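You operate a simulated robot arm through the tools that you are given. There is no shell and no other tool. Be economical: measure what you need, move in short steps, check, and stop when the job is done.

The job below is to be done with a simulated robot arm. You get a single attempt, and the scene is never put back.

JOB
Brush the chalk off the black slate tile, glaze it and rack its board to dry.
Fine: white knob brush for both, put back after; high ledge. Set down upright: block brush. A coat counts when it lies all over at full strength: go over it till it gets no stronger. What is to be rubbed or washed off counts as gone when no trace of it is left.

Only the result counts: the job must be done as asked and must still hold three seconds after the hand-in. Knocking over, shifting, dropping, spilling or breaking anything else fails it.

ROBOT AND FRAMES
A 6-joint arm with a two-finger parallel gripper, fixed in place. Base frame: the origin is at the foot of the arm, x ahead of it, y to its left, z up. Lengths are in mm, angles in degrees, forces in N, time in s.
With the tool pointing down near the work surface it reaches from about 380 to 840 mm from the base axis. Its first joint turns from -115.0 to 115.0 degrees. Payload 4.2 kg.
Tool frame: the origin (TCP) lies between the finger pads and is the grasp point; the fingertips stand 23 mm ahead of it; z points along the fingers, y is the line along which they close. The gripper opens to 94 mm. The fingers are 38 mm wide and 10 mm thick; the gripper's body (54 by 96 mm) begins 39 mm behind the TCP.
Orientation is that of the tool frame in the base frame, as [roll, pitch, yaw] about the fixed x, y, z axes, in that order (R = Rz(yaw) Ry(pitch) Rx(roll)). With the fingers straight down and closing along the base's y, the tool's x points along the base's -x, its y along +y and its z along -z.

CONTROLS
- The arm moves only by the tool play_rows. Its argument "targets" is one flat list of numbers, 6 for each row, row after row: the shift along the tool's x, y, z in m, then the turn, a rotation vector about the tool's x, y, z in degrees. In form: [tx, ty, tz, rx, ry, rz, tx, ty, tz, rx, ry, rz, ...]. A call has 1 to 8 rows; each row is the pose to reach, as a shift and turn from the pose commanded when the call began, along the tool's axes at that moment. "jaw" is the finger opening in m, from 0 to 0.094, set as the call begins (left out, the last holds). A row lasts 0.2 s, in which the tool goes at most 50 mm and 8.6 degrees; a call with a longer step from one row to the next is refused whole, and so is a gripper value outside its range. Where a pose cannot be reached the arm comes as near as it can. A force on the tool above 40 N (or 10 N above the force at the start of the call, whichever is more), or a blocked arm, ends the call early, and 0.2 s more pass. Each finger travels about 108 mm/s and halts on what it meets, pressing with about 40 N; the grip force reading is that of the motor and also rises with nothing between the fingers. The clock runs only during rows and for 0.2 s after the last one: add rows that repeat a pose to give the fingers time. It gives the time, the measured TCP pose, the force on the tool (base axes), the opening and the grip force at its end, in the units of the frame above (readings bear some noise), with the torque about the TCP (base axes, N m) and any sound that the robot's microphone picked up.
- Cameras (640 x 400 px; columns grow to the right, rows downward): "scene" is fixed at [391, -643.6, 1663.6]; the picture's right is [0.94, -0.35, 0.00], its down [-0.22, -0.58, -0.78] and it looks along [0.27, 0.73, -0.62] (base axes); focal length 340 px, centre (320, 200). "wrist" rides on the gripper at [86, 16, -74] in the tool frame; the picture's right is [-0.18, 0.98, 0.00], its down [-0.58, -0.11, -0.81] and it looks along [-0.79, -0.15, 0.59] (tool axes); focal length 243 px, centre (320, 200). There is no depth. A picture from a camera that has moved, and an enlarged one, comes with that camera's place and axes in the base frame and with its lens. The place of the scene camera against the robot may be out by one fixed shift of up to 18 mm in any direction.
- camera(camera): a new picture of that camera. No time passes.
- move_column(by): slides the trunk up (or, below 0, down) by that many mm; the arm rides with it, the base frame stays. It gives what a move gives, with no picture.
- inspect(camera, box): a new picture of the part [left, top, right, bottom] of that camera's present view, enlarged. No time passes.
- job_done(): hands the job in; it is judged then, once.

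Go step by step. Nothing tells you positions but the pictures and the camera data: compare them with the known pose of the tool, close in by small moves and look again before you grip or let go. The budget is 120 turns and 68 pictures, counting those below and the enlarged ones. Unless the task says otherwise, let go and move clear before handing in, and close with one line.

The tools are called after ">>>" by a JSON object that holds its "fn" and its "kwargs". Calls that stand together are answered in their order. play_rows: Moves the arm, as the interface text tells. Its arguments: {"type":"object","properties":{"targets":{"type":"array"},"jaw":{"type":"number"}},"required":["targets"]} The other tools are called the same way: move_column (by) slides the trunk up or down; camera (camera) takes a picture; inspect (camera, box) takes an enlarged picture of a part of a camera's view; job_done () hands the job in.

At the start:

```text
clock: 0.0
ee_pos: [419.3, 117.9, 1349.3]
ee_rot: [-180.0, -0.1, -180.0]
ft_force: [-0.1, -0.2, -0.8]
wrist_torque: [0.0, 0.02, -0.01]
finger_gap: 93.9
grip_force: 0.0
trunk travel left (down, up): [-875.0, 115.0]
```

scene: 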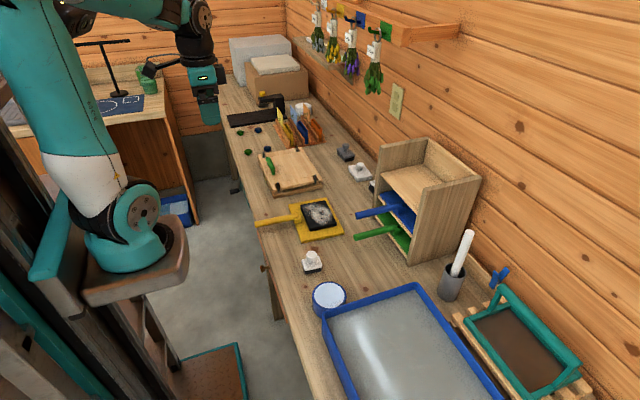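
wrist: 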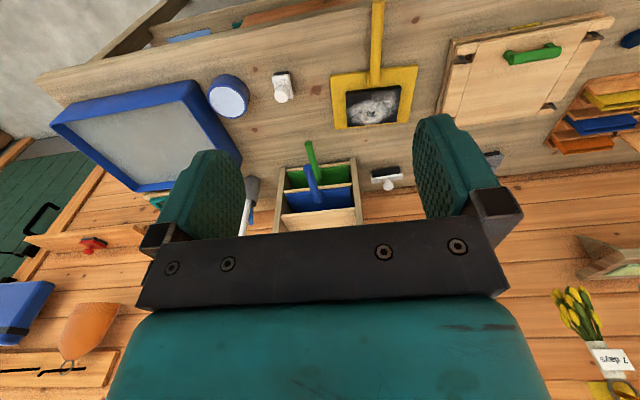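

I see a workbench with a yellow board carrying a black slate tile, several knob brushes, a rack with ledges, and a blue tray with a round pot. I will enlarge the parts I need.

>>> {"fn": "inspect", "kwargs": {"camera": "scene", "box": [220, 130, 380, 230]}}

>>> {"fn": "inspect", "kwargs": {"camera": "scene", "box": [240, 190, 400, 290]}}

>>> {"fn": "inspect", "kwargs": {"camera": "scene", "box": [330, 120, 490, 220]}}

>>> {"fn": "inspect", "kwargs": {"camera": "scene", "box": [300, 240, 620, 400]}}

>>> {"fn": "inspect", "kwargs": {"camera": "wrist", "box": [190, 40, 450, 240]}}

```text
4.00 times, centred on (300, 180) of scene
camera zoom: at [391.0, -643.6, 1663.6], right [0.94, -0.35, 0.0], down [-0.22, -0.58, -0.78], along [0.27, 0.73, -0.62], focal length 1362 px, centre (400, 280)
```

zoom: 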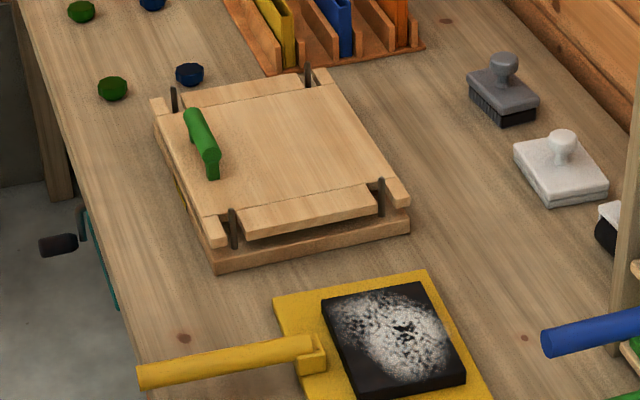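

```text
4.00 times, centred on (320, 240) of scene
camera zoom: at [391.0, -643.6, 1663.6], right [0.94, -0.35, 0.0], down [-0.22, -0.58, -0.78], along [0.27, 0.73, -0.62], focal length 1362 px, centre (320, 40)
```

zoom: 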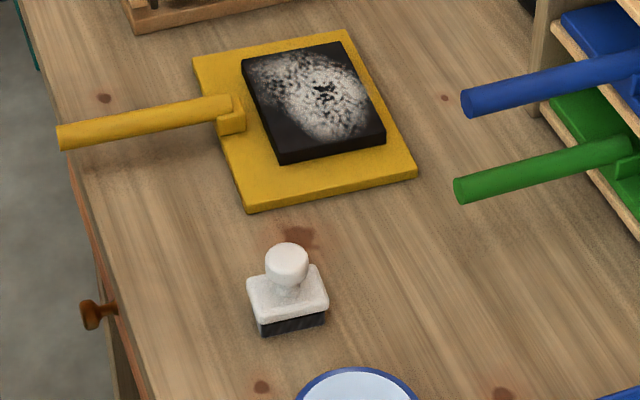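

```text
4.00 times, centred on (410, 170) of scene
camera zoom: at [391.0, -643.6, 1663.6], right [0.94, -0.35, 0.0], down [-0.22, -0.58, -0.78], along [0.27, 0.73, -0.62], focal length 1362 px, centre (-40, 320)
```

zoom: 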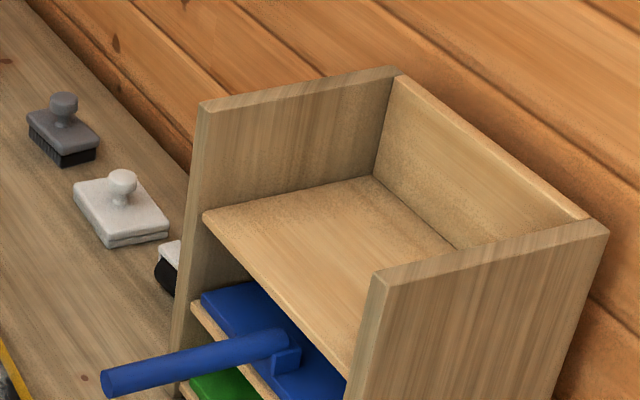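

```text
2.00 times, centred on (460, 320) of scene
camera zoom: at [391.0, -643.6, 1663.6], right [0.94, -0.35, 0.0], down [-0.22, -0.58, -0.78], along [0.27, 0.73, -0.62], focal length 681 px, centre (40, -40)
```

zoom: 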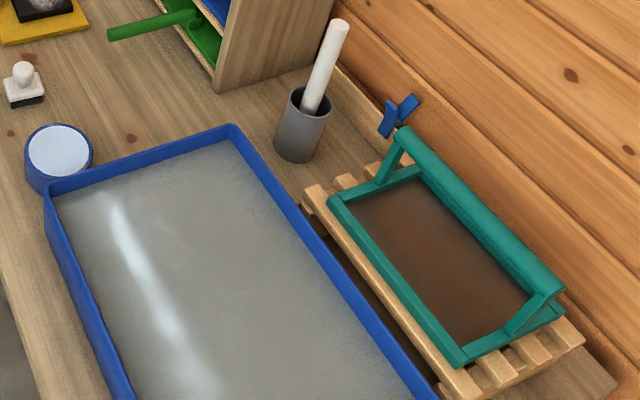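

```text
2.00 times, centred on (320, 140) of wrist
camera zoom: at [333.5, 133.6, 1421.7], right [0.18, 0.98, 0.0], down [0.58, -0.11, 0.81], along [0.79, -0.15, -0.59], focal length 485 px, centre (320, 320)
```

zoom: 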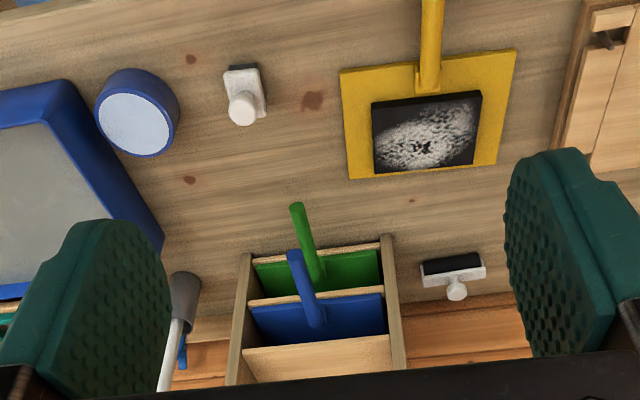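

Triangulating the two views puts the bench top at z≈868, the small white-knobbed brush at about (600,-4), the tile at about (697,200), and the high ledge at z≈1055 with its front edge at x≈885, y -77..126. I lower the trunk for a closer wrist view.

>>> {"fn": "move_column", "kwargs": {"by": -250}}

>>> {"fn": "camera", "kwargs": {"camera": "wrist"}}

```text
clock: 2.6
ee_pos: [420.4, 117.2, 1099.2]
ee_rot: [180.0, 0.0, -179.8]
ft_force: [-0.4, -0.1, -0.1]
wrist_torque: [0.02, 0.02, -0.01]
finger_gap: 94.2
grip_force: 0.1
trunk travel left (down, up): [-625.0, 365.0]
```

```text
60 pictures are left
camera wrist: at [333.5, 133.6, 1171.7], right [0.18, 0.98, 0.0], down [0.58, -0.11, 0.81], along [0.79, -0.15, -0.59], focal length 243 px, centre (320, 200)
```

wrist: 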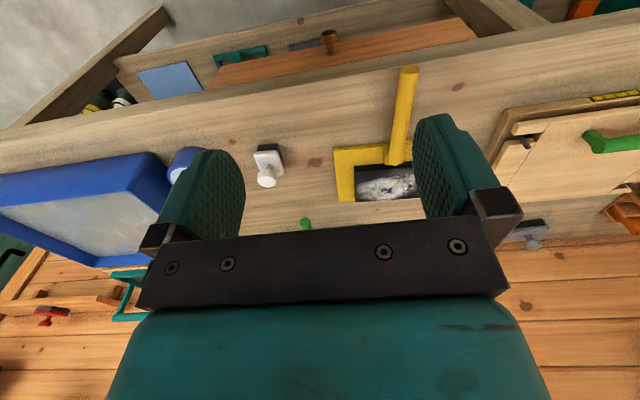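

The gripper hides the back brushes here. I enlarge the brush group in the scene view further to identify the right brush, and brush A in the wrist view.

>>> {"fn": "inspect", "kwargs": {"camera": "scene", "box": [332, 140, 388, 200]}}

>>> {"fn": "inspect", "kwargs": {"camera": "scene", "box": [290, 240, 350, 320]}}

>>> {"fn": "inspect", "kwargs": {"camera": "scene", "box": [225, 85, 335, 165]}}

```text
6.67 times, centred on (360, 170) of scene
camera zoom: at [391.0, -643.6, 1663.6], right [0.94, -0.35, 0.0], down [-0.22, -0.58, -0.78], along [0.27, 0.73, -0.62], focal length 2269 px, centre (53, 400)
```

zoom: 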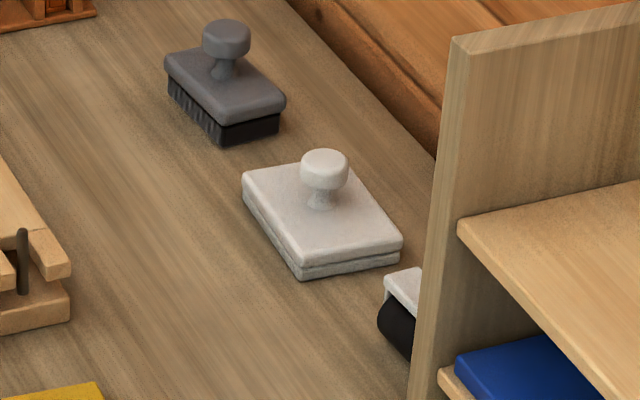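

```text
5.00 times, centred on (320, 280) of scene
camera zoom: at [391.0, -643.6, 1663.6], right [0.94, -0.35, 0.0], down [-0.22, -0.58, -0.78], along [0.27, 0.73, -0.62], focal length 1702 px, centre (320, -200)
```

zoom: 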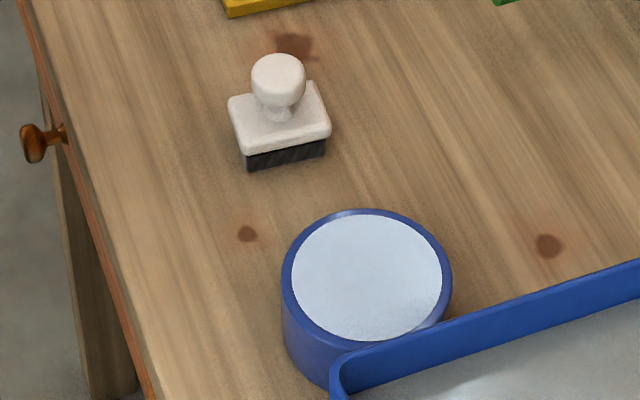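

```text
5.00 times, centred on (280, 125) of scene
camera zoom: at [391.0, -643.6, 1663.6], right [0.94, -0.35, 0.0], down [-0.22, -0.58, -0.78], along [0.27, 0.73, -0.62], focal length 1702 px, centre (520, 575)
```

zoom: 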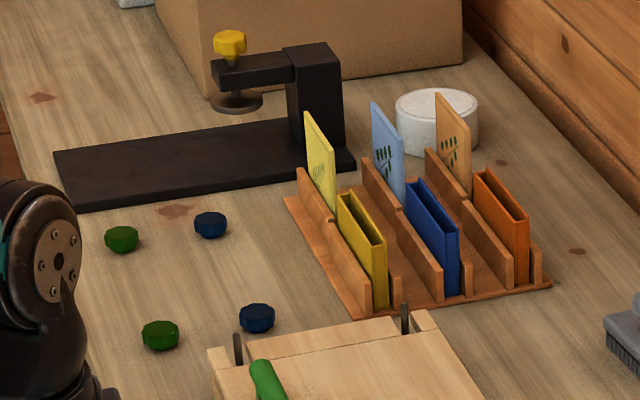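

Brush A (white knob, white block, dark bristles) near the pot is the likely one, but a third white-topped item by the rack is unclear. I move ahead at height to look at it.

>>> {"fn": "play_rows", "kwargs": {"targets": [-0.045, 0.013, -0.01, 0, 0, 0, -0.09, 0.026, -0.02, 0, 0, 0, -0.135, 0.04, -0.03, 0, 0, 0, -0.18, 0.053, -0.04, 0, 0, 0, -0.22, 0.066, -0.05, 0, 0, 0, -0.25, 0.08, -0.06, 0, 0, 0, -0.25, 0.08, -0.06, 0, 0, 0]}}

>>> {"fn": "camera", "kwargs": {"camera": "wrist"}}

```text
clock: 4.2
ee_pos: [670.3, 196.2, 1157.0]
ee_rot: [-180.0, -0.1, 180.0]
ft_force: [-0.2, 0.3, -0.7]
wrist_torque: [0.02, 0.01, 0.0]
finger_gap: 94.5
grip_force: 0.1
trunk travel left (down, up): [-625.0, 365.0]
```

```text
56 pictures are left
camera wrist: at [584.1, 212.6, 1231.0], right [0.18, 0.98, 0.0], down [0.58, -0.11, 0.81], along [0.79, -0.15, -0.59], focal length 243 px, centre (320, 200)
```

wrist: 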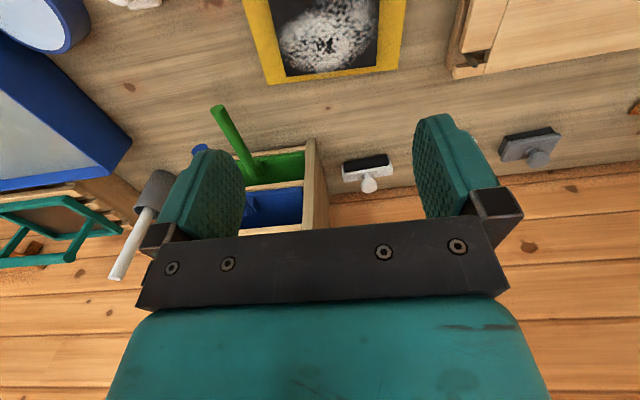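

>>> {"fn": "inspect", "kwargs": {"camera": "wrist", "box": [320, 130, 400, 210]}}

>>> {"fn": "inspect", "kwargs": {"camera": "wrist", "box": [240, 0, 420, 100]}}

>>> {"fn": "inspect", "kwargs": {"camera": "wrist", "box": [180, 90, 340, 250]}}

```text
5.00 times, centred on (360, 170) of wrist
camera zoom: at [584.1, 212.6, 1231.0], right [0.18, 0.98, 0.0], down [0.58, -0.11, 0.81], along [0.79, -0.15, -0.59], focal length 1213 px, centre (120, 350)
```

zoom: 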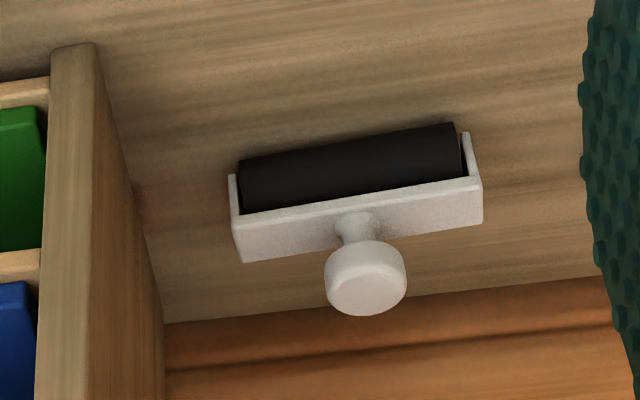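

```text
3.56 times, centred on (330, 50) of wrist
camera zoom: at [584.1, 212.6, 1231.0], right [0.18, 0.98, 0.0], down [0.58, -0.11, 0.81], along [0.79, -0.15, -0.59], focal length 863 px, centre (284, 733)
```

zoom: 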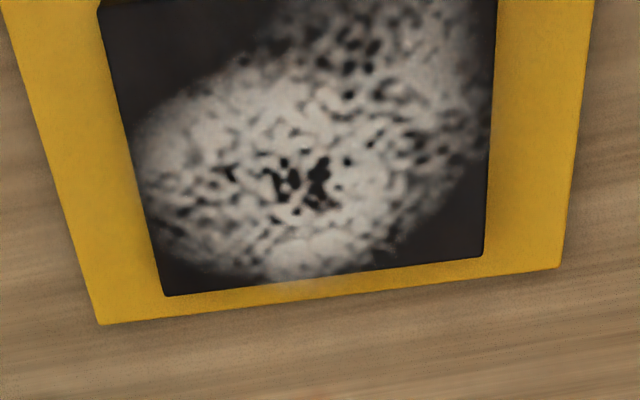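

```text
2.50 times, centred on (260, 170) of wrist
camera zoom: at [584.1, 212.6, 1231.0], right [0.18, 0.98, 0.0], down [0.58, -0.11, 0.81], along [0.79, -0.15, -0.59], focal length 606 px, centre (470, 275)
```

zoom: 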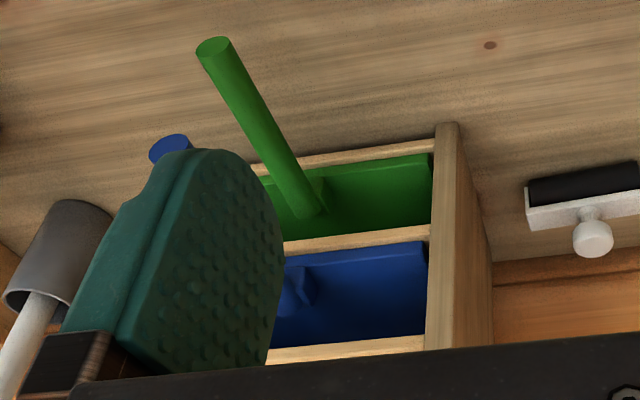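

The third item is a roller, so brush A (by the pot) is the white knob brush. I move above it at a safe height and measure it.

>>> {"fn": "play_rows", "kwargs": {"targets": [0.012, -0.033, 0.02, 0, 0, 0, 0.024, -0.066, 0.045, 0, 0, 0, 0.036, -0.1, 0.07, 0, 0, 0, 0.048, -0.135, 0.1, 0, 0, 0, 0.06, -0.17, 0.12, 0, 0, 0, 0.07, -0.198, 0.14, 0, 0, 0, 0.07, -0.198, 0.14, 0, 0, 0]}}

>>> {"fn": "camera", "kwargs": {"camera": "wrist"}}

```text
clock: 5.8
ee_pos: [601.3, -1.7, 1017.4]
ee_rot: [-179.9, -0.1, -179.9]
ft_force: [-0.4, -0.7, 0.6]
wrist_torque: [0.01, 0.02, -0.01]
finger_gap: 94.1
grip_force: 0.0
trunk travel left (down, up): [-625.0, 365.0]
```

```text
52 pictures are left
camera wrist: at [515.4, 14.6, 1091.5], right [0.18, 0.98, 0.0], down [0.58, -0.11, 0.81], along [0.79, -0.15, -0.59], focal length 243 px, centre (320, 200)
```

wrist: 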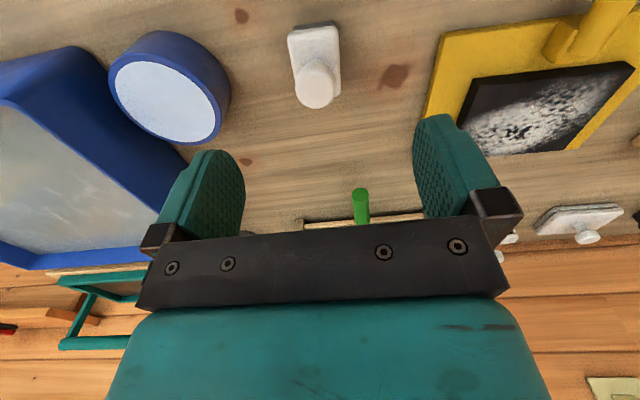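

Good view of brush, pot and tile. I enlarge it for measurement.

>>> {"fn": "inspect", "kwargs": {"camera": "wrist", "box": [260, 0, 420, 120]}}

>>> {"fn": "inspect", "kwargs": {"camera": "wrist", "box": [400, 0, 640, 160]}}

```text
3.33 times, centred on (340, 60) of wrist
camera zoom: at [515.4, 14.6, 1091.5], right [0.18, 0.98, 0.0], down [0.58, -0.11, 0.81], along [0.79, -0.15, -0.59], focal length 809 px, centre (253, 667)
```

zoom: 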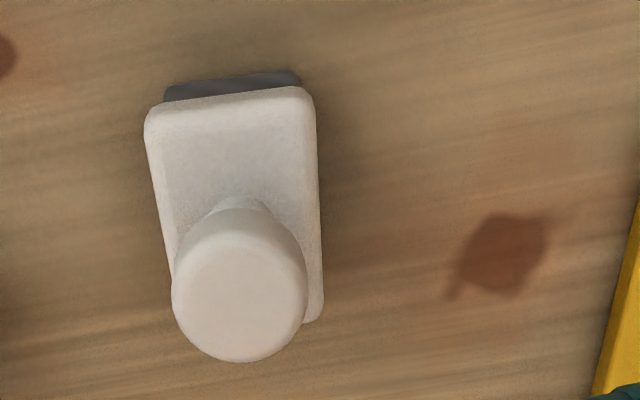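

```text
2.50 times, centred on (520, 80) of wrist
camera zoom: at [515.4, 14.6, 1091.5], right [0.18, 0.98, 0.0], down [0.58, -0.11, 0.81], along [0.79, -0.15, -0.59], focal length 606 px, centre (-180, 500)
```

zoom: 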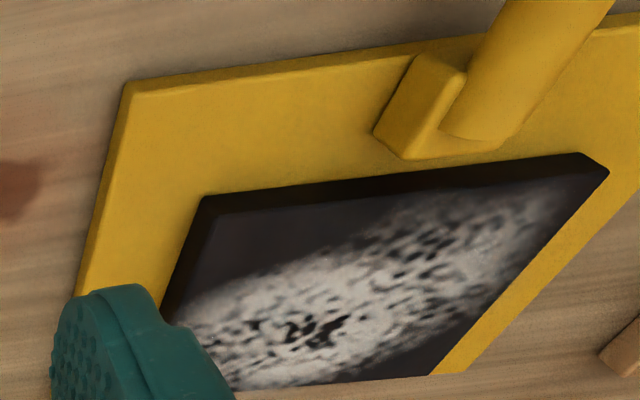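

The bench is at z≈850, the brush knob at about (611,-6) with its top at z≈916. I come down just above the knob and check.

>>> {"fn": "play_rows", "kwargs": {"targets": [-0.005, -0.002, 0.03, 0, 0, 0, -0.0097, -0.0043, 0.054, 0, 0, 0, -0.0097, -0.0043, 0.054, 0, 0, 0]}}

>>> {"fn": "inspect", "kwargs": {"camera": "wrist", "box": [220, 40, 420, 240]}}

```text
clock: 6.6
ee_pos: [610.2, -3.0, 963.2]
ee_rot: [-179.9, -0.1, -180.0]
ft_force: [0.6, -0.7, 0.7]
wrist_torque: [-0.01, 0.03, 0.01]
finger_gap: 94.0
grip_force: 0.0
trunk travel left (down, up): [-625.0, 365.0]
```

```text
2.00 times, centred on (320, 140) of wrist
camera zoom: at [523.3, 12.6, 1036.8], right [0.18, 0.98, 0.0], down [0.58, -0.11, 0.81], along [0.79, -0.15, -0.59], focal length 485 px, centre (320, 320)
```

zoom: 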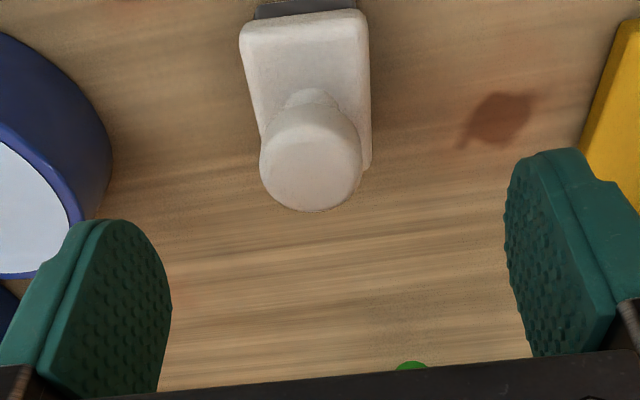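

The knob sits between the open fingers. I descend another 30 mm and look again to fix its height.

>>> {"fn": "play_rows", "kwargs": {"targets": [0, -0.0025, 0.03, 0, 0, 0, 0, -0.0025, 0.03, 0, 0, 0]}}

>>> {"fn": "inspect", "kwargs": {"camera": "wrist", "box": [220, 40, 420, 240]}}

```text
clock: 7.2
ee_pos: [609.4, -5.2, 932.1]
ee_rot: [-180.0, 0.1, -179.9]
ft_force: [-0.1, 0.8, 0.3]
wrist_torque: [0.0, 0.01, -0.02]
finger_gap: 94.0
grip_force: 0.1
trunk travel left (down, up): [-625.0, 365.0]
```

```text
2.00 times, centred on (320, 140) of wrist
camera zoom: at [523.8, 9.6, 1005.8], right [0.18, 0.98, 0.0], down [0.58, -0.11, 0.81], along [0.79, -0.15, -0.59], focal length 485 px, centre (320, 320)
```

zoom: 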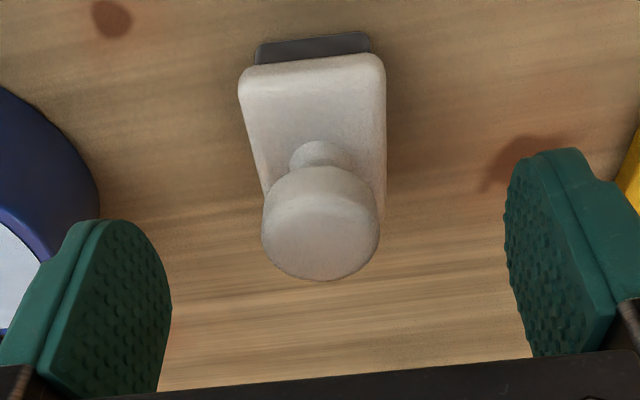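

Knob top is at z≈911, axis at about (612,-6.5), block top ≈873. I lower to grip height, then close.

>>> {"fn": "play_rows", "kwargs": {"targets": [-0.0022, 0, 0.018, 0, 0, 0, -0.0022, 0, 0.033, 0, 0, 0, -0.0022, 0, 0.033, 0, 0, 0]}}

>>> {"fn": "inspect", "kwargs": {"camera": "wrist", "box": [220, 40, 420, 240]}}

```text
clock: 8.0
ee_pos: [611.8, -7.0, 900.9]
ee_rot: [-180.0, 0.0, -179.9]
ft_force: [0.4, 0.0, 0.8]
wrist_torque: [0.0, -0.01, 0.0]
finger_gap: 93.9
grip_force: 0.0
trunk travel left (down, up): [-625.0, 365.0]
```

```text
2.00 times, centred on (320, 140) of wrist
camera zoom: at [525.4, 8.8, 973.6], right [0.18, 0.98, 0.0], down [0.58, -0.11, 0.81], along [0.79, -0.15, -0.59], focal length 485 px, centre (320, 320)
```

zoom: 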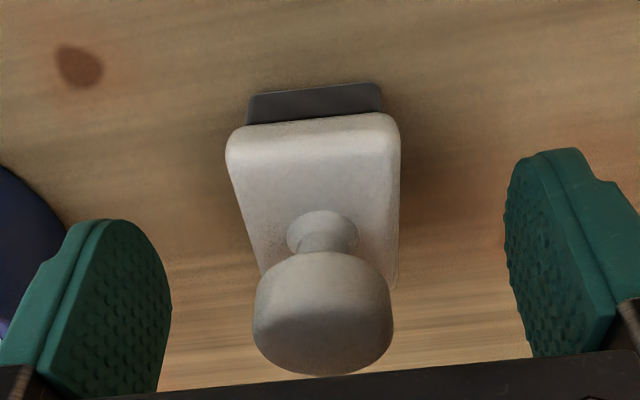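

The knob is centred. I close the fingers on it.

>>> {"fn": "play_rows", "kwargs": {"targets": [0, 0, 0, 0, 0, 0, 0, 0, 0, 0, 0, 0, 0, 0, 0, 0, 0, 0, 0, 0, 0, 0, 0, 0], "jaw": 0.0}}

>>> {"fn": "inspect", "kwargs": {"camera": "wrist", "box": [220, 40, 420, 240]}}

```text
clock: 9.0
ee_pos: [611.3, -7.1, 900.8]
ee_rot: [179.9, 0.0, -179.9]
ft_force: [1.0, 0.2, 0.2]
wrist_torque: [0.0, -0.01, 0.02]
finger_gap: 40.1
grip_force: 39.9
trunk travel left (down, up): [-625.0, 365.0]
```

```text
2.00 times, centred on (320, 140) of wrist
camera zoom: at [525.4, 8.8, 973.8], right [0.18, 0.98, 0.0], down [0.58, -0.11, 0.81], along [0.79, -0.15, -0.59], focal length 485 px, centre (320, 320)
```

zoom: 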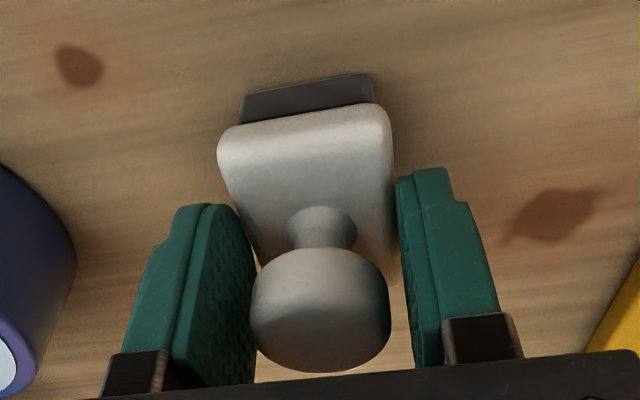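

The gap of 40 mm shows the fingertips caught the block's sides near its top edge (a firm, flat grip), not the knob. I'll open slightly, go 7 mm lower for more overlap, and close again on the block.

>>> {"fn": "play_rows", "kwargs": {"targets": [0, 0, 0, 0, 0, 0, 0, 0, 0.007, 0, 0, 0, 0, 0, 0.007, 0, 0, 0], "jaw": 0.06}}

>>> {"fn": "play_rows", "kwargs": {"targets": [0, 0, 0, 0, 0, 0, 0, 0, 0, 0, 0, 0, 0, 0, 0, 0, 0, 0], "jaw": 0.0}}

>>> {"fn": "inspect", "kwargs": {"camera": "wrist", "box": [220, 40, 420, 240]}}

```text
clock: 9.8
ee_pos: [610.9, -6.5, 893.2]
ee_rot: [179.9, 0.0, -179.9]
ft_force: [-0.4, 0.1, 1.0]
wrist_torque: [0.03, 0.01, 0.0]
finger_gap: 59.9
grip_force: 0.1
trunk travel left (down, up): [-625.0, 365.0]
```

```text
clock: 10.6
ee_pos: [611.4, -6.8, 893.4]
ee_rot: [179.9, 0.0, -179.8]
ft_force: [-0.1, -0.2, -0.5]
wrist_torque: [0.0, 0.01, -0.01]
finger_gap: 39.8
grip_force: 40.3
trunk travel left (down, up): [-625.0, 365.0]
```

```text
2.00 times, centred on (320, 140) of wrist
camera zoom: at [525.2, 9.2, 966.7], right [0.18, 0.98, 0.0], down [0.58, -0.11, 0.81], along [0.79, -0.15, -0.59], focal length 485 px, centre (320, 320)
```

zoom: 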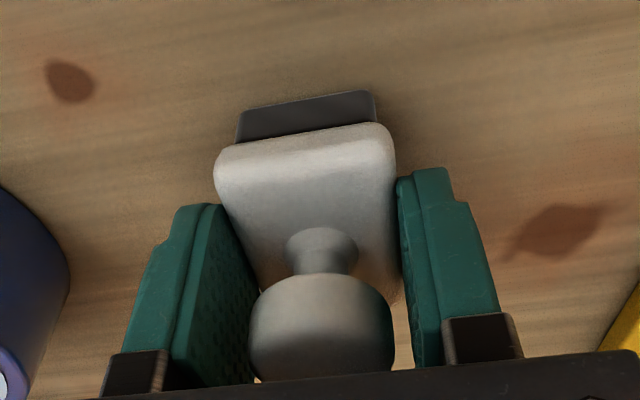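

Grip is firm on the block. I lift it and carry it over the tile centre (about 705,195).

>>> {"fn": "play_rows", "kwargs": {"targets": [0, 0, -0.03, 0, 0, 0, 0, 0, -0.07, 0, 0, 0, -0.019, 0.04, -0.07, 0, 0, 0, -0.038, 0.08, -0.07, 0, 0, 0, -0.057, 0.12, -0.07, 0, 0, 0, -0.076, 0.16, -0.07, 0, 0, 0, -0.092, 0.2, -0.07, 0, 0, 0, -0.092, 0.2, -0.07, 0, 0, 0]}}

>>> {"fn": "camera", "kwargs": {"camera": "wrist"}}

>>> {"fn": "inspect", "kwargs": {"camera": "scene", "box": [240, 180, 400, 300]}}

```text
clock: 12.4
ee_pos: [702.8, 192.6, 963.2]
ee_rot: [180.0, 0.0, -180.0]
ft_force: [0.0, 0.0, -0.2]
wrist_torque: [0.02, -0.03, -0.05]
finger_gap: 40.1
grip_force: 39.8
trunk travel left (down, up): [-625.0, 365.0]
```

```text
44 pictures are left
camera wrist: at [617.7, 209.3, 1036.5], right [0.18, 0.98, 0.0], down [0.58, -0.11, 0.81], along [0.79, -0.15, -0.59], focal length 243 px, centre (320, 200)
```

wrist: 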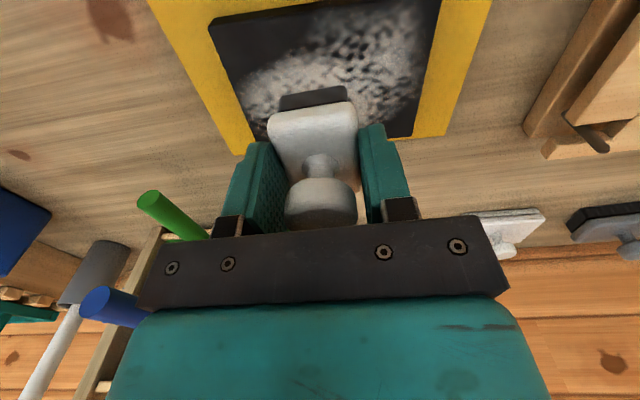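

```text
3.33 times, centred on (320, 240) of scene
camera zoom: at [391.0, -643.6, 1663.6], right [0.94, -0.35, 0.0], down [-0.22, -0.58, -0.78], along [0.27, 0.73, -0.62], focal length 1135 px, centre (320, 67)
```

zoom: 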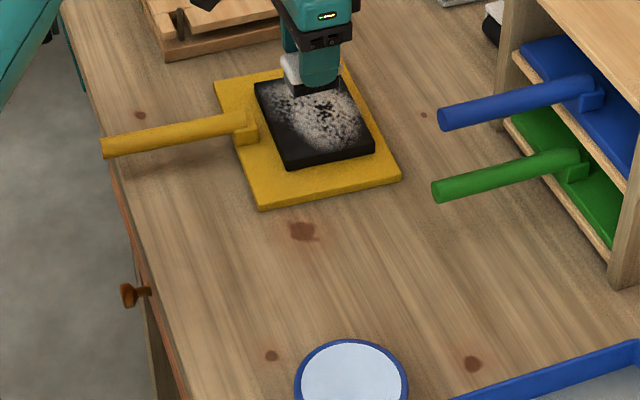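

The brush hangs over the tile, upright. I descend carefully to find contact (expected at TCP z≈921).

>>> {"fn": "play_rows", "kwargs": {"targets": [0, 0.003, 0.02, 0, 0, 0, 0, 0.003, 0.036, 0, 0, 0, 0, 0.003, 0.036, 0, 0, 0]}}

>>> {"fn": "play_rows", "kwargs": {"targets": [0, 0, 0.002, 0, 0, 0, 0, 0, 0.004, 0, 0, 0, 0, 0, 0.004, 0, 0, 0]}}

>>> {"fn": "play_rows", "kwargs": {"targets": [0, 0, 0.002, 0, 0, 0, 0, 0, 0.003, 0, 0, 0, 0, 0, 0.003, 0, 0, 0]}}

```text
clock: 13.2
ee_pos: [702.8, 195.2, 929.0]
ee_rot: [-180.0, 0.1, -179.8]
ft_force: [0.1, 0.5, 0.5]
wrist_torque: [0.0, -0.02, 0.0]
finger_gap: 40.0
grip_force: 39.8
trunk travel left (down, up): [-625.0, 365.0]
```

```text
clock: 14.0
ee_pos: [702.5, 196.0, 924.5]
ee_rot: [-180.0, 0.0, -179.9]
ft_force: [-0.5, 0.6, -0.6]
wrist_torque: [-0.01, 0.01, -0.04]
finger_gap: 40.0
grip_force: 39.9
trunk travel left (down, up): [-625.0, 365.0]
```

```text
clock: 14.8
ee_pos: [702.5, 196.1, 922.7]
ee_rot: [179.9, -0.1, -180.0]
ft_force: [-0.5, 0.2, -0.2]
wrist_torque: [-0.01, 0.0, -0.01]
finger_gap: 40.0
grip_force: 40.2
trunk travel left (down, up): [-625.0, 365.0]
```

>>> {"fn": "play_rows", "kwargs": {"targets": [0, 0, 0.002, 0, 0, 0, 0, 0, 0.003, 0, 0, 0, 0, 0, 0.003, 0, 0, 0]}}

>>> {"fn": "play_rows", "kwargs": {"targets": [0, 0, 0.001, 0, 0, 0, 0, 0, 0.002, 0, 0, 0, 0, 0, 0.002, 0, 0, 0]}}

>>> {"fn": "inspect", "kwargs": {"camera": "scene", "box": [280, 180, 360, 250]}}

```text
clock: 15.6
ee_pos: [703.0, 195.7, 920.2]
ee_rot: [180.0, 0.3, -179.9]
ft_force: [0.7, 0.5, 25.1]
wrist_torque: [-0.13, 0.31, -0.02]
finger_gap: 40.1
grip_force: 39.7
trunk travel left (down, up): [-625.0, 365.0]
```

```text
clock: 16.4
ee_pos: [702.5, 195.6, 918.0]
ee_rot: [179.8, 0.2, -179.9]
ft_force: [2.9, 1.6, 30.3]
wrist_torque: [0.01, -0.14, -0.01]
finger_gap: 40.2
grip_force: 39.5
trunk travel left (down, up): [-625.0, 365.0]
```

```text
5.71 times, centred on (320, 215) of scene
camera zoom: at [391.0, -643.6, 1663.6], right [0.94, -0.35, 0.0], down [-0.22, -0.58, -0.78], along [0.27, 0.73, -0.62], focal length 1945 px, centre (320, 114)
```

zoom: 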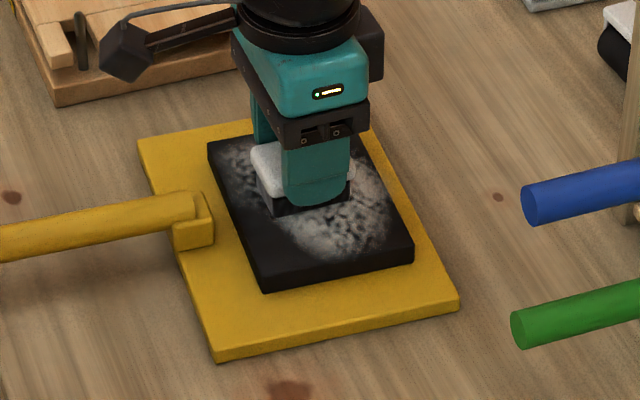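

Contact came at about 921, then the brush slid slightly up in the grip. I back off 1.5 mm to lighten the pressure.

>>> {"fn": "play_rows", "kwargs": {"targets": [0, 0, -0.0012, 0, 0, 0, 0, 0, -0.0012, 0, 0, 0]}}

```text
clock: 17.0
ee_pos: [700.9, 195.7, 917.1]
ee_rot: [-180.0, 0.1, -179.9]
ft_force: [5.2, 4.5, 23.0]
wrist_torque: [0.16, -0.37, 0.02]
finger_gap: 39.6
grip_force: 40.0
trunk travel left (down, up): [-625.0, 365.0]
```

>>> {"fn": "play_rows", "kwargs": {"targets": [0, 0, -0.002, 0, 0, 0, 0, 0, -0.002, 0, 0, 0]}}

```text
clock: 17.6
ee_pos: [702.3, 196.0, 917.5]
ee_rot: [-180.0, -0.3, -180.0]
ft_force: [1.6, -0.8, 4.8]
wrist_torque: [0.09, -0.19, -0.02]
finger_gap: 40.0
grip_force: 39.9
trunk travel left (down, up): [-625.0, 365.0]
```

About 5 N now at commanded height. I start wiping along the middle lane with slightly more pressure.

>>> {"fn": "play_rows", "kwargs": {"targets": [-0.0015, 0.025, 0.0003, 0, 0, 0, -0.003, 0.05, 0.0003, 0, 0, 0, -0.0015, 0.025, 0.0003, 0, 0, 0, 0, 0, 0.0003, 0, 0, 0, 0.0015, -0.025, 0.0003, 0, 0, 0, 0.003, -0.05, 0.0003, 0, 0, 0, 0.0015, -0.025, 0.0003, 0, 0, 0, 0, 0, 0.0003, 0, 0, 0]}}

>>> {"fn": "inspect", "kwargs": {"camera": "scene", "box": [280, 180, 360, 250]}}

```text
clock: 19.4
ee_pos: [704.4, 196.1, 920.2]
ee_rot: [180.0, 0.0, -179.9]
ft_force: [0.4, -0.1, -0.7]
wrist_torque: [0.02, -0.05, -0.03]
finger_gap: 39.9
grip_force: 40.0
trunk travel left (down, up): [-625.0, 365.0]
```

```text
5.71 times, centred on (320, 215) of scene
camera zoom: at [391.0, -643.6, 1663.6], right [0.94, -0.35, 0.0], down [-0.22, -0.58, -0.78], along [0.27, 0.73, -0.62], focal length 1945 px, centre (320, 114)
```

zoom: 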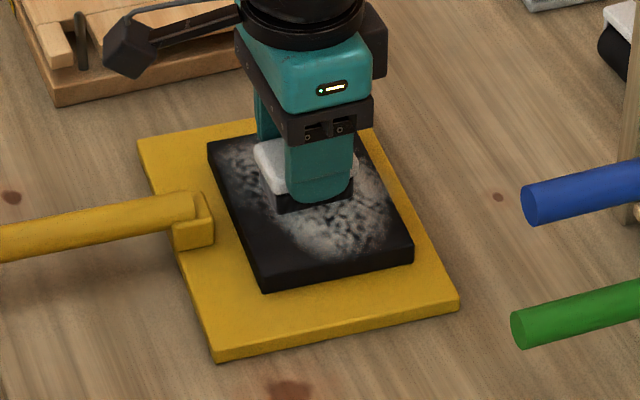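

No pressure was left at the end and the chalk is unchanged. I lower in small steps until there is a steady force.

>>> {"fn": "play_rows", "kwargs": {"targets": [0, 0, 0.001, 0, 0, 0, 0, 0, 0.001, 0, 0, 0]}}

>>> {"fn": "play_rows", "kwargs": {"targets": [0, 0, 0.001, 0, 0, 0, 0, 0, 0.001, 0, 0, 0]}}

```text
clock: 20.0
ee_pos: [704.9, 196.5, 919.3]
ee_rot: [-180.0, 0.0, -179.9]
ft_force: [0.0, -0.3, -1.4]
wrist_torque: [0.04, 0.01, -0.01]
finger_gap: 39.9
grip_force: 40.1
trunk travel left (down, up): [-625.0, 365.0]
```

```text
clock: 20.6
ee_pos: [704.0, 197.1, 917.2]
ee_rot: [180.0, 0.1, -179.8]
ft_force: [1.1, 0.0, 5.9]
wrist_torque: [-0.07, -0.08, 0.01]
finger_gap: 39.9
grip_force: 40.0
trunk travel left (down, up): [-625.0, 365.0]
```

>>> {"fn": "play_rows", "kwargs": {"targets": [-0.0015, 0.025, 0.0008, 0, 0, 0, -0.003, 0.05, 0.0008, 0, 0, 0, -0.0015, 0.025, 0.0008, 0, 0, 0, 0, 0, 0.0008, 0, 0, 0, 0.0015, -0.025, 0.0008, 0, 0, 0, 0.003, -0.05, 0.0008, 0, 0, 0]}}

>>> {"fn": "inspect", "kwargs": {"camera": "scene", "box": [280, 180, 360, 250]}}

```text
clock: 22.0
ee_pos: [700.9, 146.9, 917.9]
ee_rot: [-179.9, 0.1, -179.9]
ft_force: [2.2, 4.1, 14.0]
wrist_torque: [0.21, -0.03, -0.11]
finger_gap: 40.0
grip_force: 39.8
trunk travel left (down, up): [-625.0, 365.0]
```

```text
5.71 times, centred on (320, 215) of scene
camera zoom: at [391.0, -643.6, 1663.6], right [0.94, -0.35, 0.0], down [-0.22, -0.58, -0.78], along [0.27, 0.73, -0.62], focal length 1945 px, centre (320, 114)
```

zoom: 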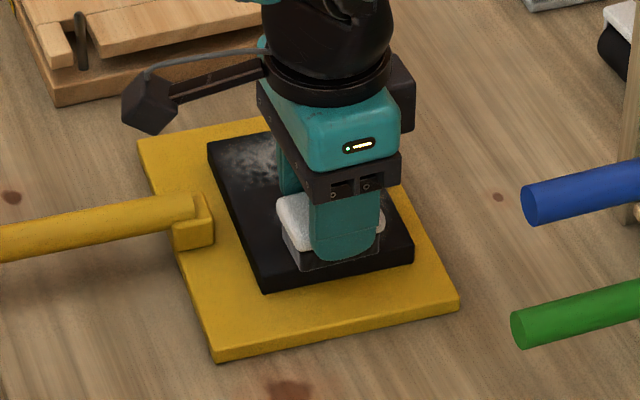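

The chalk comes off with about 10 N. I do the far lane next, then the near lane.

>>> {"fn": "play_rows", "kwargs": {"targets": [-0.026, 0, 0, 0, 0, 0, -0.0275, 0.025, 0, 0, 0, 0, -0.029, 0.05, 0, 0, 0, 0, -0.0305, 0.075, 0, 0, 0, 0, -0.032, 0.1, 0, 0, 0, 0, -0.029, 0.06, 0, 0, 0, 0, -0.0275, 0.03, 0, 0, 0, 0, -0.026, 0, 0, 0, 0, 0]}}

>>> {"fn": "play_rows", "kwargs": {"targets": [0.028, 0, 0, 0, 0, 0, 0.056, 0, 0, 0, 0, 0, 0.0545, 0.025, 0, 0, 0, 0, 0.053, 0.05, 0, 0, 0, 0, 0.0515, 0.075, 0, 0, 0, 0, 0.05, 0.1, 0, 0, 0, 0, 0.053, 0.05, 0, 0, 0, 0, 0.056, 0, 0, 0, 0, 0]}}

>>> {"fn": "play_rows", "kwargs": {"targets": [-0.015, 0, 0, 0, 0, 0, -0.0165, 0.025, 0, 0, 0, 0, -0.018, 0.05, 0, 0, 0, 0, -0.0195, 0.075, 0, 0, 0, 0, -0.021, 0.1, 0, 0, 0, 0, -0.048, 0.1, 0, 0, 0, 0, -0.046, 0.05, 0, 0, 0, 0, -0.043, 0, 0, 0, 0, 0]}}

>>> {"fn": "inspect", "kwargs": {"camera": "scene", "box": [280, 180, 360, 250]}}

```text
clock: 23.8
ee_pos: [726.3, 145.3, 916.3]
ee_rot: [-180.0, 0.0, -179.9]
ft_force: [0.7, 1.5, 19.4]
wrist_torque: [0.2, -0.04, -0.05]
finger_gap: 39.8
grip_force: 39.6
trunk travel left (down, up): [-625.0, 365.0]
```

```text
clock: 25.6
ee_pos: [672.6, 145.9, 915.9]
ee_rot: [179.9, 0.3, -180.0]
ft_force: [2.7, 8.0, 29.3]
wrist_torque: [0.26, -0.1, -0.08]
finger_gap: 40.1
grip_force: 40.4
trunk travel left (down, up): [-625.0, 365.0]
```

```text
clock: 27.4
ee_pos: [709.6, 146.8, 916.3]
ee_rot: [180.0, 0.0, -179.9]
ft_force: [1.5, 0.6, 0.2]
wrist_torque: [0.0, -0.02, -0.03]
finger_gap: 39.8
grip_force: 39.4
trunk travel left (down, up): [-625.0, 365.0]
```

```text
5.71 times, centred on (320, 215) of scene
camera zoom: at [391.0, -643.6, 1663.6], right [0.94, -0.35, 0.0], down [-0.22, -0.58, -0.78], along [0.27, 0.73, -0.62], focal length 1945 px, centre (320, 114)
```

zoom: 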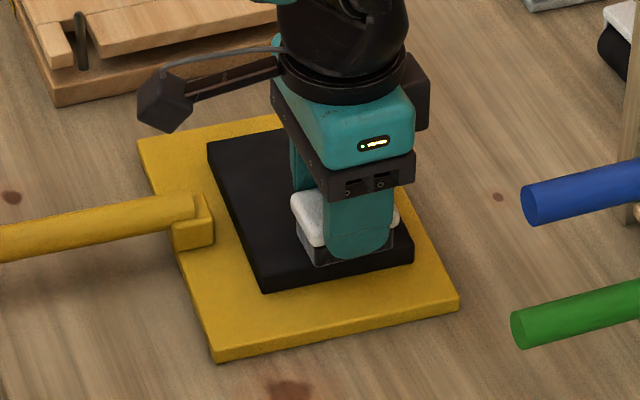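

The tile looks clean. I lift and carry the brush towards the glaze pot at about (611,-141), and check tile and pot.

>>> {"fn": "play_rows", "kwargs": {"targets": [0, 0, -0.03, 0, 0, 0, 0, 0, -0.065, 0, 0, 0, 0.015, -0.045, -0.065, 0, 0, 0, 0.031, -0.09, -0.065, 0, 0, 0, 0.047, -0.135, -0.065, 0, 0, 0, 0.063, -0.18, -0.065, 0, 0, 0, 0.078, -0.225, -0.065, 0, 0, 0]}}

>>> {"fn": "play_rows", "kwargs": {"targets": [0.01, -0.03, 0, 0, 0, 0, 0.0205, -0.062, 0, 0, 0, 0, 0.0205, -0.062, 0, 0, 0, 0]}}

>>> {"fn": "camera", "kwargs": {"camera": "wrist"}}

>>> {"fn": "inspect", "kwargs": {"camera": "scene", "box": [290, 190, 360, 250]}}

```text
clock: 29.0
ee_pos: [637.6, -78.6, 983.4]
ee_rot: [180.0, 0.0, -179.9]
ft_force: [0.1, -0.2, -1.4]
wrist_torque: [-0.02, 0.03, -0.02]
finger_gap: 40.3
grip_force: 39.7
trunk travel left (down, up): [-625.0, 365.0]
```

```text
clock: 29.8
ee_pos: [614.7, -141.5, 983.0]
ee_rot: [180.0, 0.0, -179.9]
ft_force: [0.6, -0.1, -1.0]
wrist_torque: [0.0, 0.0, 0.0]
finger_gap: 39.9
grip_force: 39.6
trunk travel left (down, up): [-625.0, 365.0]
```

```text
38 pictures are left
camera wrist: at [530.2, -126.1, 1055.9], right [0.18, 0.98, 0.0], down [0.58, -0.11, 0.81], along [0.79, -0.15, -0.59], focal length 243 px, centre (320, 200)
```

wrist: 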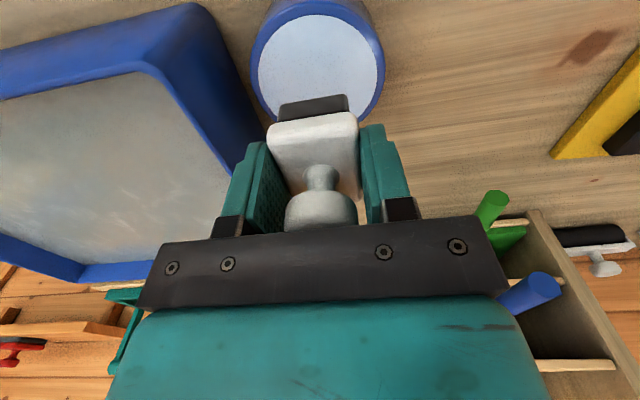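

```text
6.67 times, centred on (325, 220) of scene
camera zoom: at [391.0, -643.6, 1663.6], right [0.94, -0.35, 0.0], down [-0.22, -0.58, -0.78], along [0.27, 0.73, -0.62], focal length 2269 px, centre (287, 67)
```

zoom: 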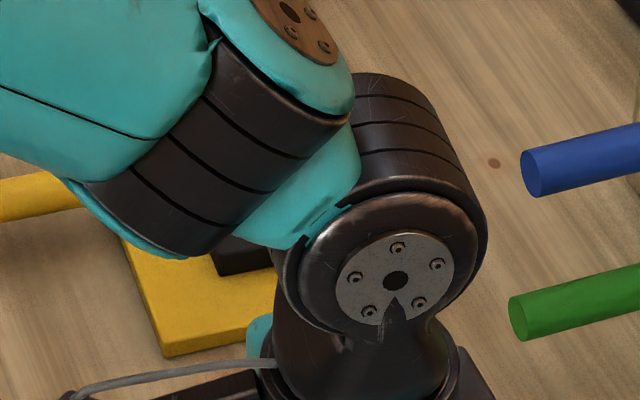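

The pot's liquid is at about (606,-141, z≈890). The arm hides the tile in the scene view, so I swing back a little to check it for chalk with the wrist camera before dipping.

>>> {"fn": "play_rows", "kwargs": {"targets": [0, 0.045, 0, 0, 0, 0, 0, 0.09, 0, 0, 0, 0, 0, 0.135, 0, 0, 0, 0, 0, 0.18, 0, 0, 0, 0, 0, 0.18, 0, 0, 0, 0]}}

>>> {"fn": "inspect", "kwargs": {"camera": "wrist", "box": [400, 0, 640, 160]}}

```text
clock: 31.0
ee_pos: [612.6, 39.7, 980.7]
ee_rot: [179.9, 0.0, 180.0]
ft_force: [0.2, 0.1, -0.3]
wrist_torque: [-0.03, -0.02, 0.0]
finger_gap: 40.0
grip_force: 39.7
trunk travel left (down, up): [-625.0, 365.0]
```

```text
2.50 times, centred on (520, 80) of wrist
camera zoom: at [527.6, 54.7, 1054.3], right [0.18, 0.98, 0.0], down [0.58, -0.11, 0.81], along [0.79, -0.15, -0.59], focal length 606 px, centre (-180, 500)
```

zoom: 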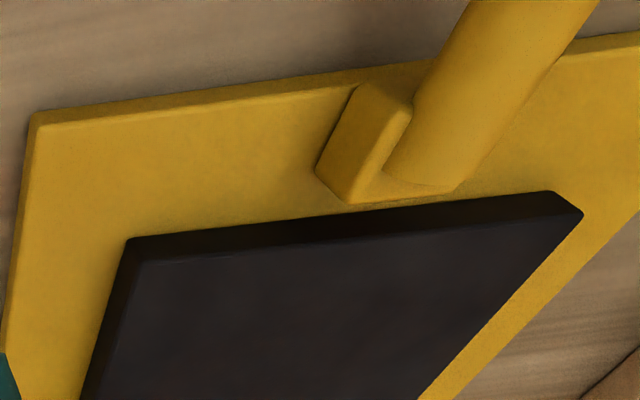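

The tile looks clean; I enlarge once more to check for faint traces.

>>> {"fn": "inspect", "kwargs": {"camera": "wrist", "box": [430, 80, 630, 210]}}

```text
3.08 times, centred on (530, 145) of wrist
camera zoom: at [527.6, 54.7, 1054.3], right [0.18, 0.98, 0.0], down [0.58, -0.11, 0.81], along [0.79, -0.15, -0.59], focal length 746 px, centre (-326, 369)
```

zoom: 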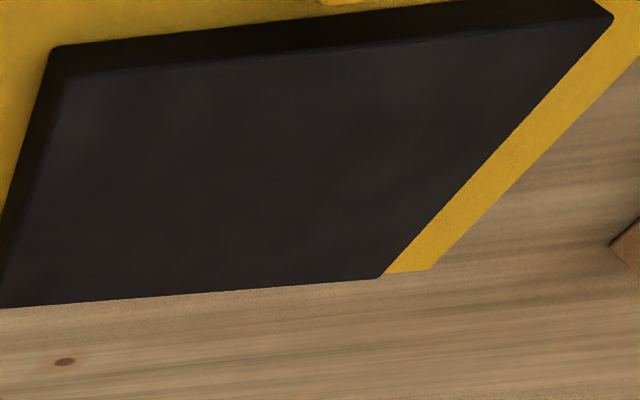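

The slate looks clean, but as no trace may remain I make one more pass over the whole tile before dipping.

>>> {"fn": "play_rows", "kwargs": {"targets": [-0.03, 0.036, 0, 0, 0, 0, -0.06, 0.072, 0, 0, 0, 0, -0.0895, 0.108, 0.01, 0, 0, 0, -0.0895, 0.108, 0.045, 0, 0, 0, -0.0895, 0.108, 0.06, 0, 0, 0, -0.0895, 0.108, 0.06, 0, 0, 0]}}

>>> {"fn": "play_rows", "kwargs": {"targets": [0, 0, 0.003, 0, 0, 0, 0, 0, 0.003, 0, 0, 0]}}

```text
clock: 32.4
ee_pos: [703.3, 149.3, 922.6]
ee_rot: [-180.0, 0.0, -179.9]
ft_force: [0.6, 1.0, -1.1]
wrist_torque: [-0.01, 0.0, -0.01]
finger_gap: 40.2
grip_force: 39.8
trunk travel left (down, up): [-625.0, 365.0]
```

```text
clock: 33.0
ee_pos: [703.9, 147.3, 918.3]
ee_rot: [180.0, 0.0, -179.9]
ft_force: [0.5, 0.7, -0.7]
wrist_torque: [-0.01, 0.0, 0.01]
finger_gap: 39.6
grip_force: 39.9
trunk travel left (down, up): [-625.0, 365.0]
```

>>> {"fn": "play_rows", "kwargs": {"targets": [0, 0, 0.002, 0, 0, 0, 0, 0, 0.002, 0, 0, 0]}}

>>> {"fn": "play_rows", "kwargs": {"targets": [0, 0, 0.001, 0, 0, 0, 0, 0, 0.001, 0, 0, 0]}}

```text
clock: 33.6
ee_pos: [703.6, 147.5, 916.4]
ee_rot: [-180.0, 0.0, -179.9]
ft_force: [0.3, 0.2, -1.2]
wrist_torque: [0.0, -0.01, -0.02]
finger_gap: 39.8
grip_force: 40.1
trunk travel left (down, up): [-625.0, 365.0]
```

```text
clock: 34.2
ee_pos: [703.7, 148.0, 915.7]
ee_rot: [-180.0, 0.0, -179.8]
ft_force: [0.5, -0.5, 1.6]
wrist_torque: [0.02, 0.03, 0.01]
finger_gap: 39.7
grip_force: 40.3
trunk travel left (down, up): [-625.0, 365.0]
```

>>> {"fn": "play_rows", "kwargs": {"targets": [0, 0, 0.001, 0, 0, 0, -0.0015, 0.033, 0.001, 0, 0, 0, -0.003, 0.066, 0.001, 0, 0, 0, -0.006, 0.1, 0.001, 0, 0, 0, -0.03, 0.1, 0.001, 0, 0, 0, -0.028, 0.066, 0.001, 0, 0, 0, -0.026, 0.033, 0.001, 0, 0, 0, -0.024, 0, 0.001, 0, 0, 0]}}

>>> {"fn": "play_rows", "kwargs": {"targets": [0.024, 0, 0, 0, 0, 0, 0.048, 0, 0, 0, 0, 0, 0.046, 0.033, 0, 0, 0, 0, 0.044, 0.066, 0, 0, 0, 0, 0.042, 0.1, 0, 0, 0, 0, 0.03, 0.1, 0, 0, 0, 0, 0.033, 0.05, 0, 0, 0, 0, 0.036, 0, 0, 0, 0, 0]}}

>>> {"fn": "play_rows", "kwargs": {"targets": [-0.024, 0, 0, 0, 0, 0, -0.0255, 0.033, 0, 0, 0, 0, -0.0275, 0.066, 0, 0, 0, 0, -0.03, 0.1, 0, 0, 0, 0, -0.01, 0.1, 0, 0, 0, 0, 0.012, 0.1, 0, 0, 0, 0, 0.012, 0.1, -0.02, 0, 0, 0, 0.012, 0.1, -0.065, 0, 0, 0]}}

```text
clock: 36.0
ee_pos: [728.6, 147.1, 915.3]
ee_rot: [-180.0, 0.1, -180.0]
ft_force: [0.9, 1.6, 13.0]
wrist_torque: [0.16, 0.07, -0.05]
finger_gap: 40.0
grip_force: 40.1
trunk travel left (down, up): [-625.0, 365.0]
```

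```text
clock: 37.8
ee_pos: [693.7, 148.1, 915.7]
ee_rot: [-179.9, 0.2, 180.0]
ft_force: [1.1, 0.2, 11.1]
wrist_torque: [0.06, 0.04, -0.15]
finger_gap: 40.1
grip_force: 39.9
trunk travel left (down, up): [-625.0, 365.0]
```

```text
clock: 39.6
ee_pos: [680.9, 246.6, 977.9]
ee_rot: [-179.9, -0.2, -179.9]
ft_force: [-0.7, 0.3, -1.0]
wrist_torque: [0.0, 0.03, -0.02]
finger_gap: 40.1
grip_force: 39.8
trunk travel left (down, up): [-625.0, 365.0]
```

Second pass done. Now to the glaze pot.

>>> {"fn": "play_rows", "kwargs": {"targets": [0.009, -0.048, 0, 0, 0, 0, 0.018, -0.096, 0, 0, 0, 0, 0.027, -0.144, 0, 0, 0, 0, 0.036, -0.192, 0, 0, 0, 0, 0.045, -0.24, 0, 0, 0, 0, 0.054, -0.288, 0, 0, 0, 0, 0.063, -0.336, 0, 0, 0, 0, 0.072, -0.38, 0, 0, 0, 0]}}

>>> {"fn": "play_rows", "kwargs": {"targets": [0.001, -0.007, 0, 0, 0, 0, 0.001, -0.007, 0.03, 0, 0, 0, 0.001, -0.007, 0.03, 0, 0, 0]}}

>>> {"fn": "camera", "kwargs": {"camera": "wrist"}}

>>> {"fn": "inspect", "kwargs": {"camera": "scene", "box": [270, 230, 390, 330]}}

```text
clock: 41.4
ee_pos: [606.5, -135.6, 979.1]
ee_rot: [-179.9, 0.0, -179.9]
ft_force: [0.0, 0.1, -0.8]
wrist_torque: [-0.04, 0.0, 0.04]
finger_gap: 39.7
grip_force: 40.3
trunk travel left (down, up): [-625.0, 365.0]
```

```text
clock: 42.2
ee_pos: [605.9, -140.3, 948.2]
ee_rot: [-180.0, 0.1, -179.9]
ft_force: [0.3, 0.3, 0.1]
wrist_torque: [-0.01, -0.02, -0.01]
finger_gap: 39.9
grip_force: 39.9
trunk travel left (down, up): [-625.0, 365.0]
```

```text
34 pictures are left
camera wrist: at [521.4, -124.5, 1022.4], right [0.18, 0.98, 0.0], down [0.58, -0.11, 0.81], along [0.79, -0.15, -0.59], focal length 243 px, centre (320, 200)
```

wrist: 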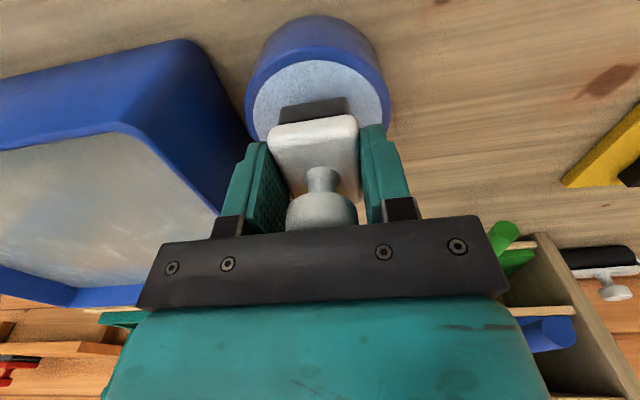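

```text
4.00 times, centred on (330, 280) of scene
camera zoom: at [391.0, -643.6, 1663.6], right [0.94, -0.35, 0.0], down [-0.22, -0.58, -0.78], along [0.27, 0.73, -0.62], focal length 1362 px, centre (280, -120)
```

zoom: 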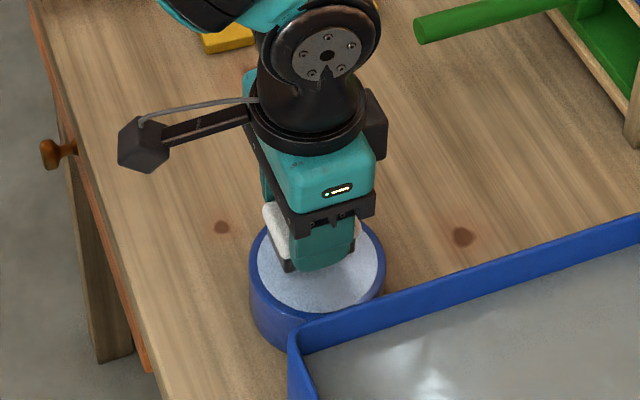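

Over the pot now. Before dipping I check the other round white container by the clamp, to be sure which is the glaze.

>>> {"fn": "inspect", "kwargs": {"camera": "scene", "box": [285, 90, 325, 130]}}

>>> {"fn": "inspect", "kwargs": {"camera": "scene", "box": [0, 60, 200, 230]}}

```text
10.00 times, centred on (305, 110) of scene
camera zoom: at [391.0, -643.6, 1663.6], right [0.94, -0.35, 0.0], down [-0.22, -0.58, -0.78], along [0.27, 0.73, -0.62], focal length 3404 px, centre (470, 1100)
```

zoom: 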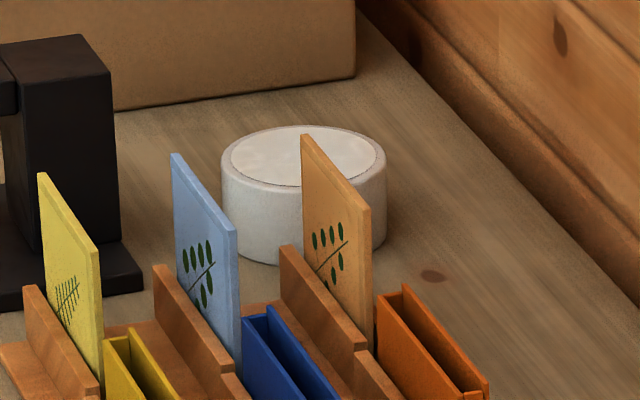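

```text
2.35 times, centred on (100, 145) of scene
camera zoom: at [391.0, -643.6, 1663.6], right [0.94, -0.35, 0.0], down [-0.22, -0.58, -0.78], along [0.27, 0.73, -0.62], focal length 801 px, centre (838, 329)
```

zoom: 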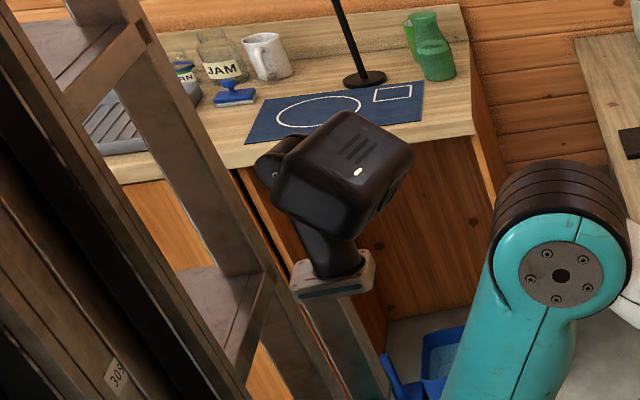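

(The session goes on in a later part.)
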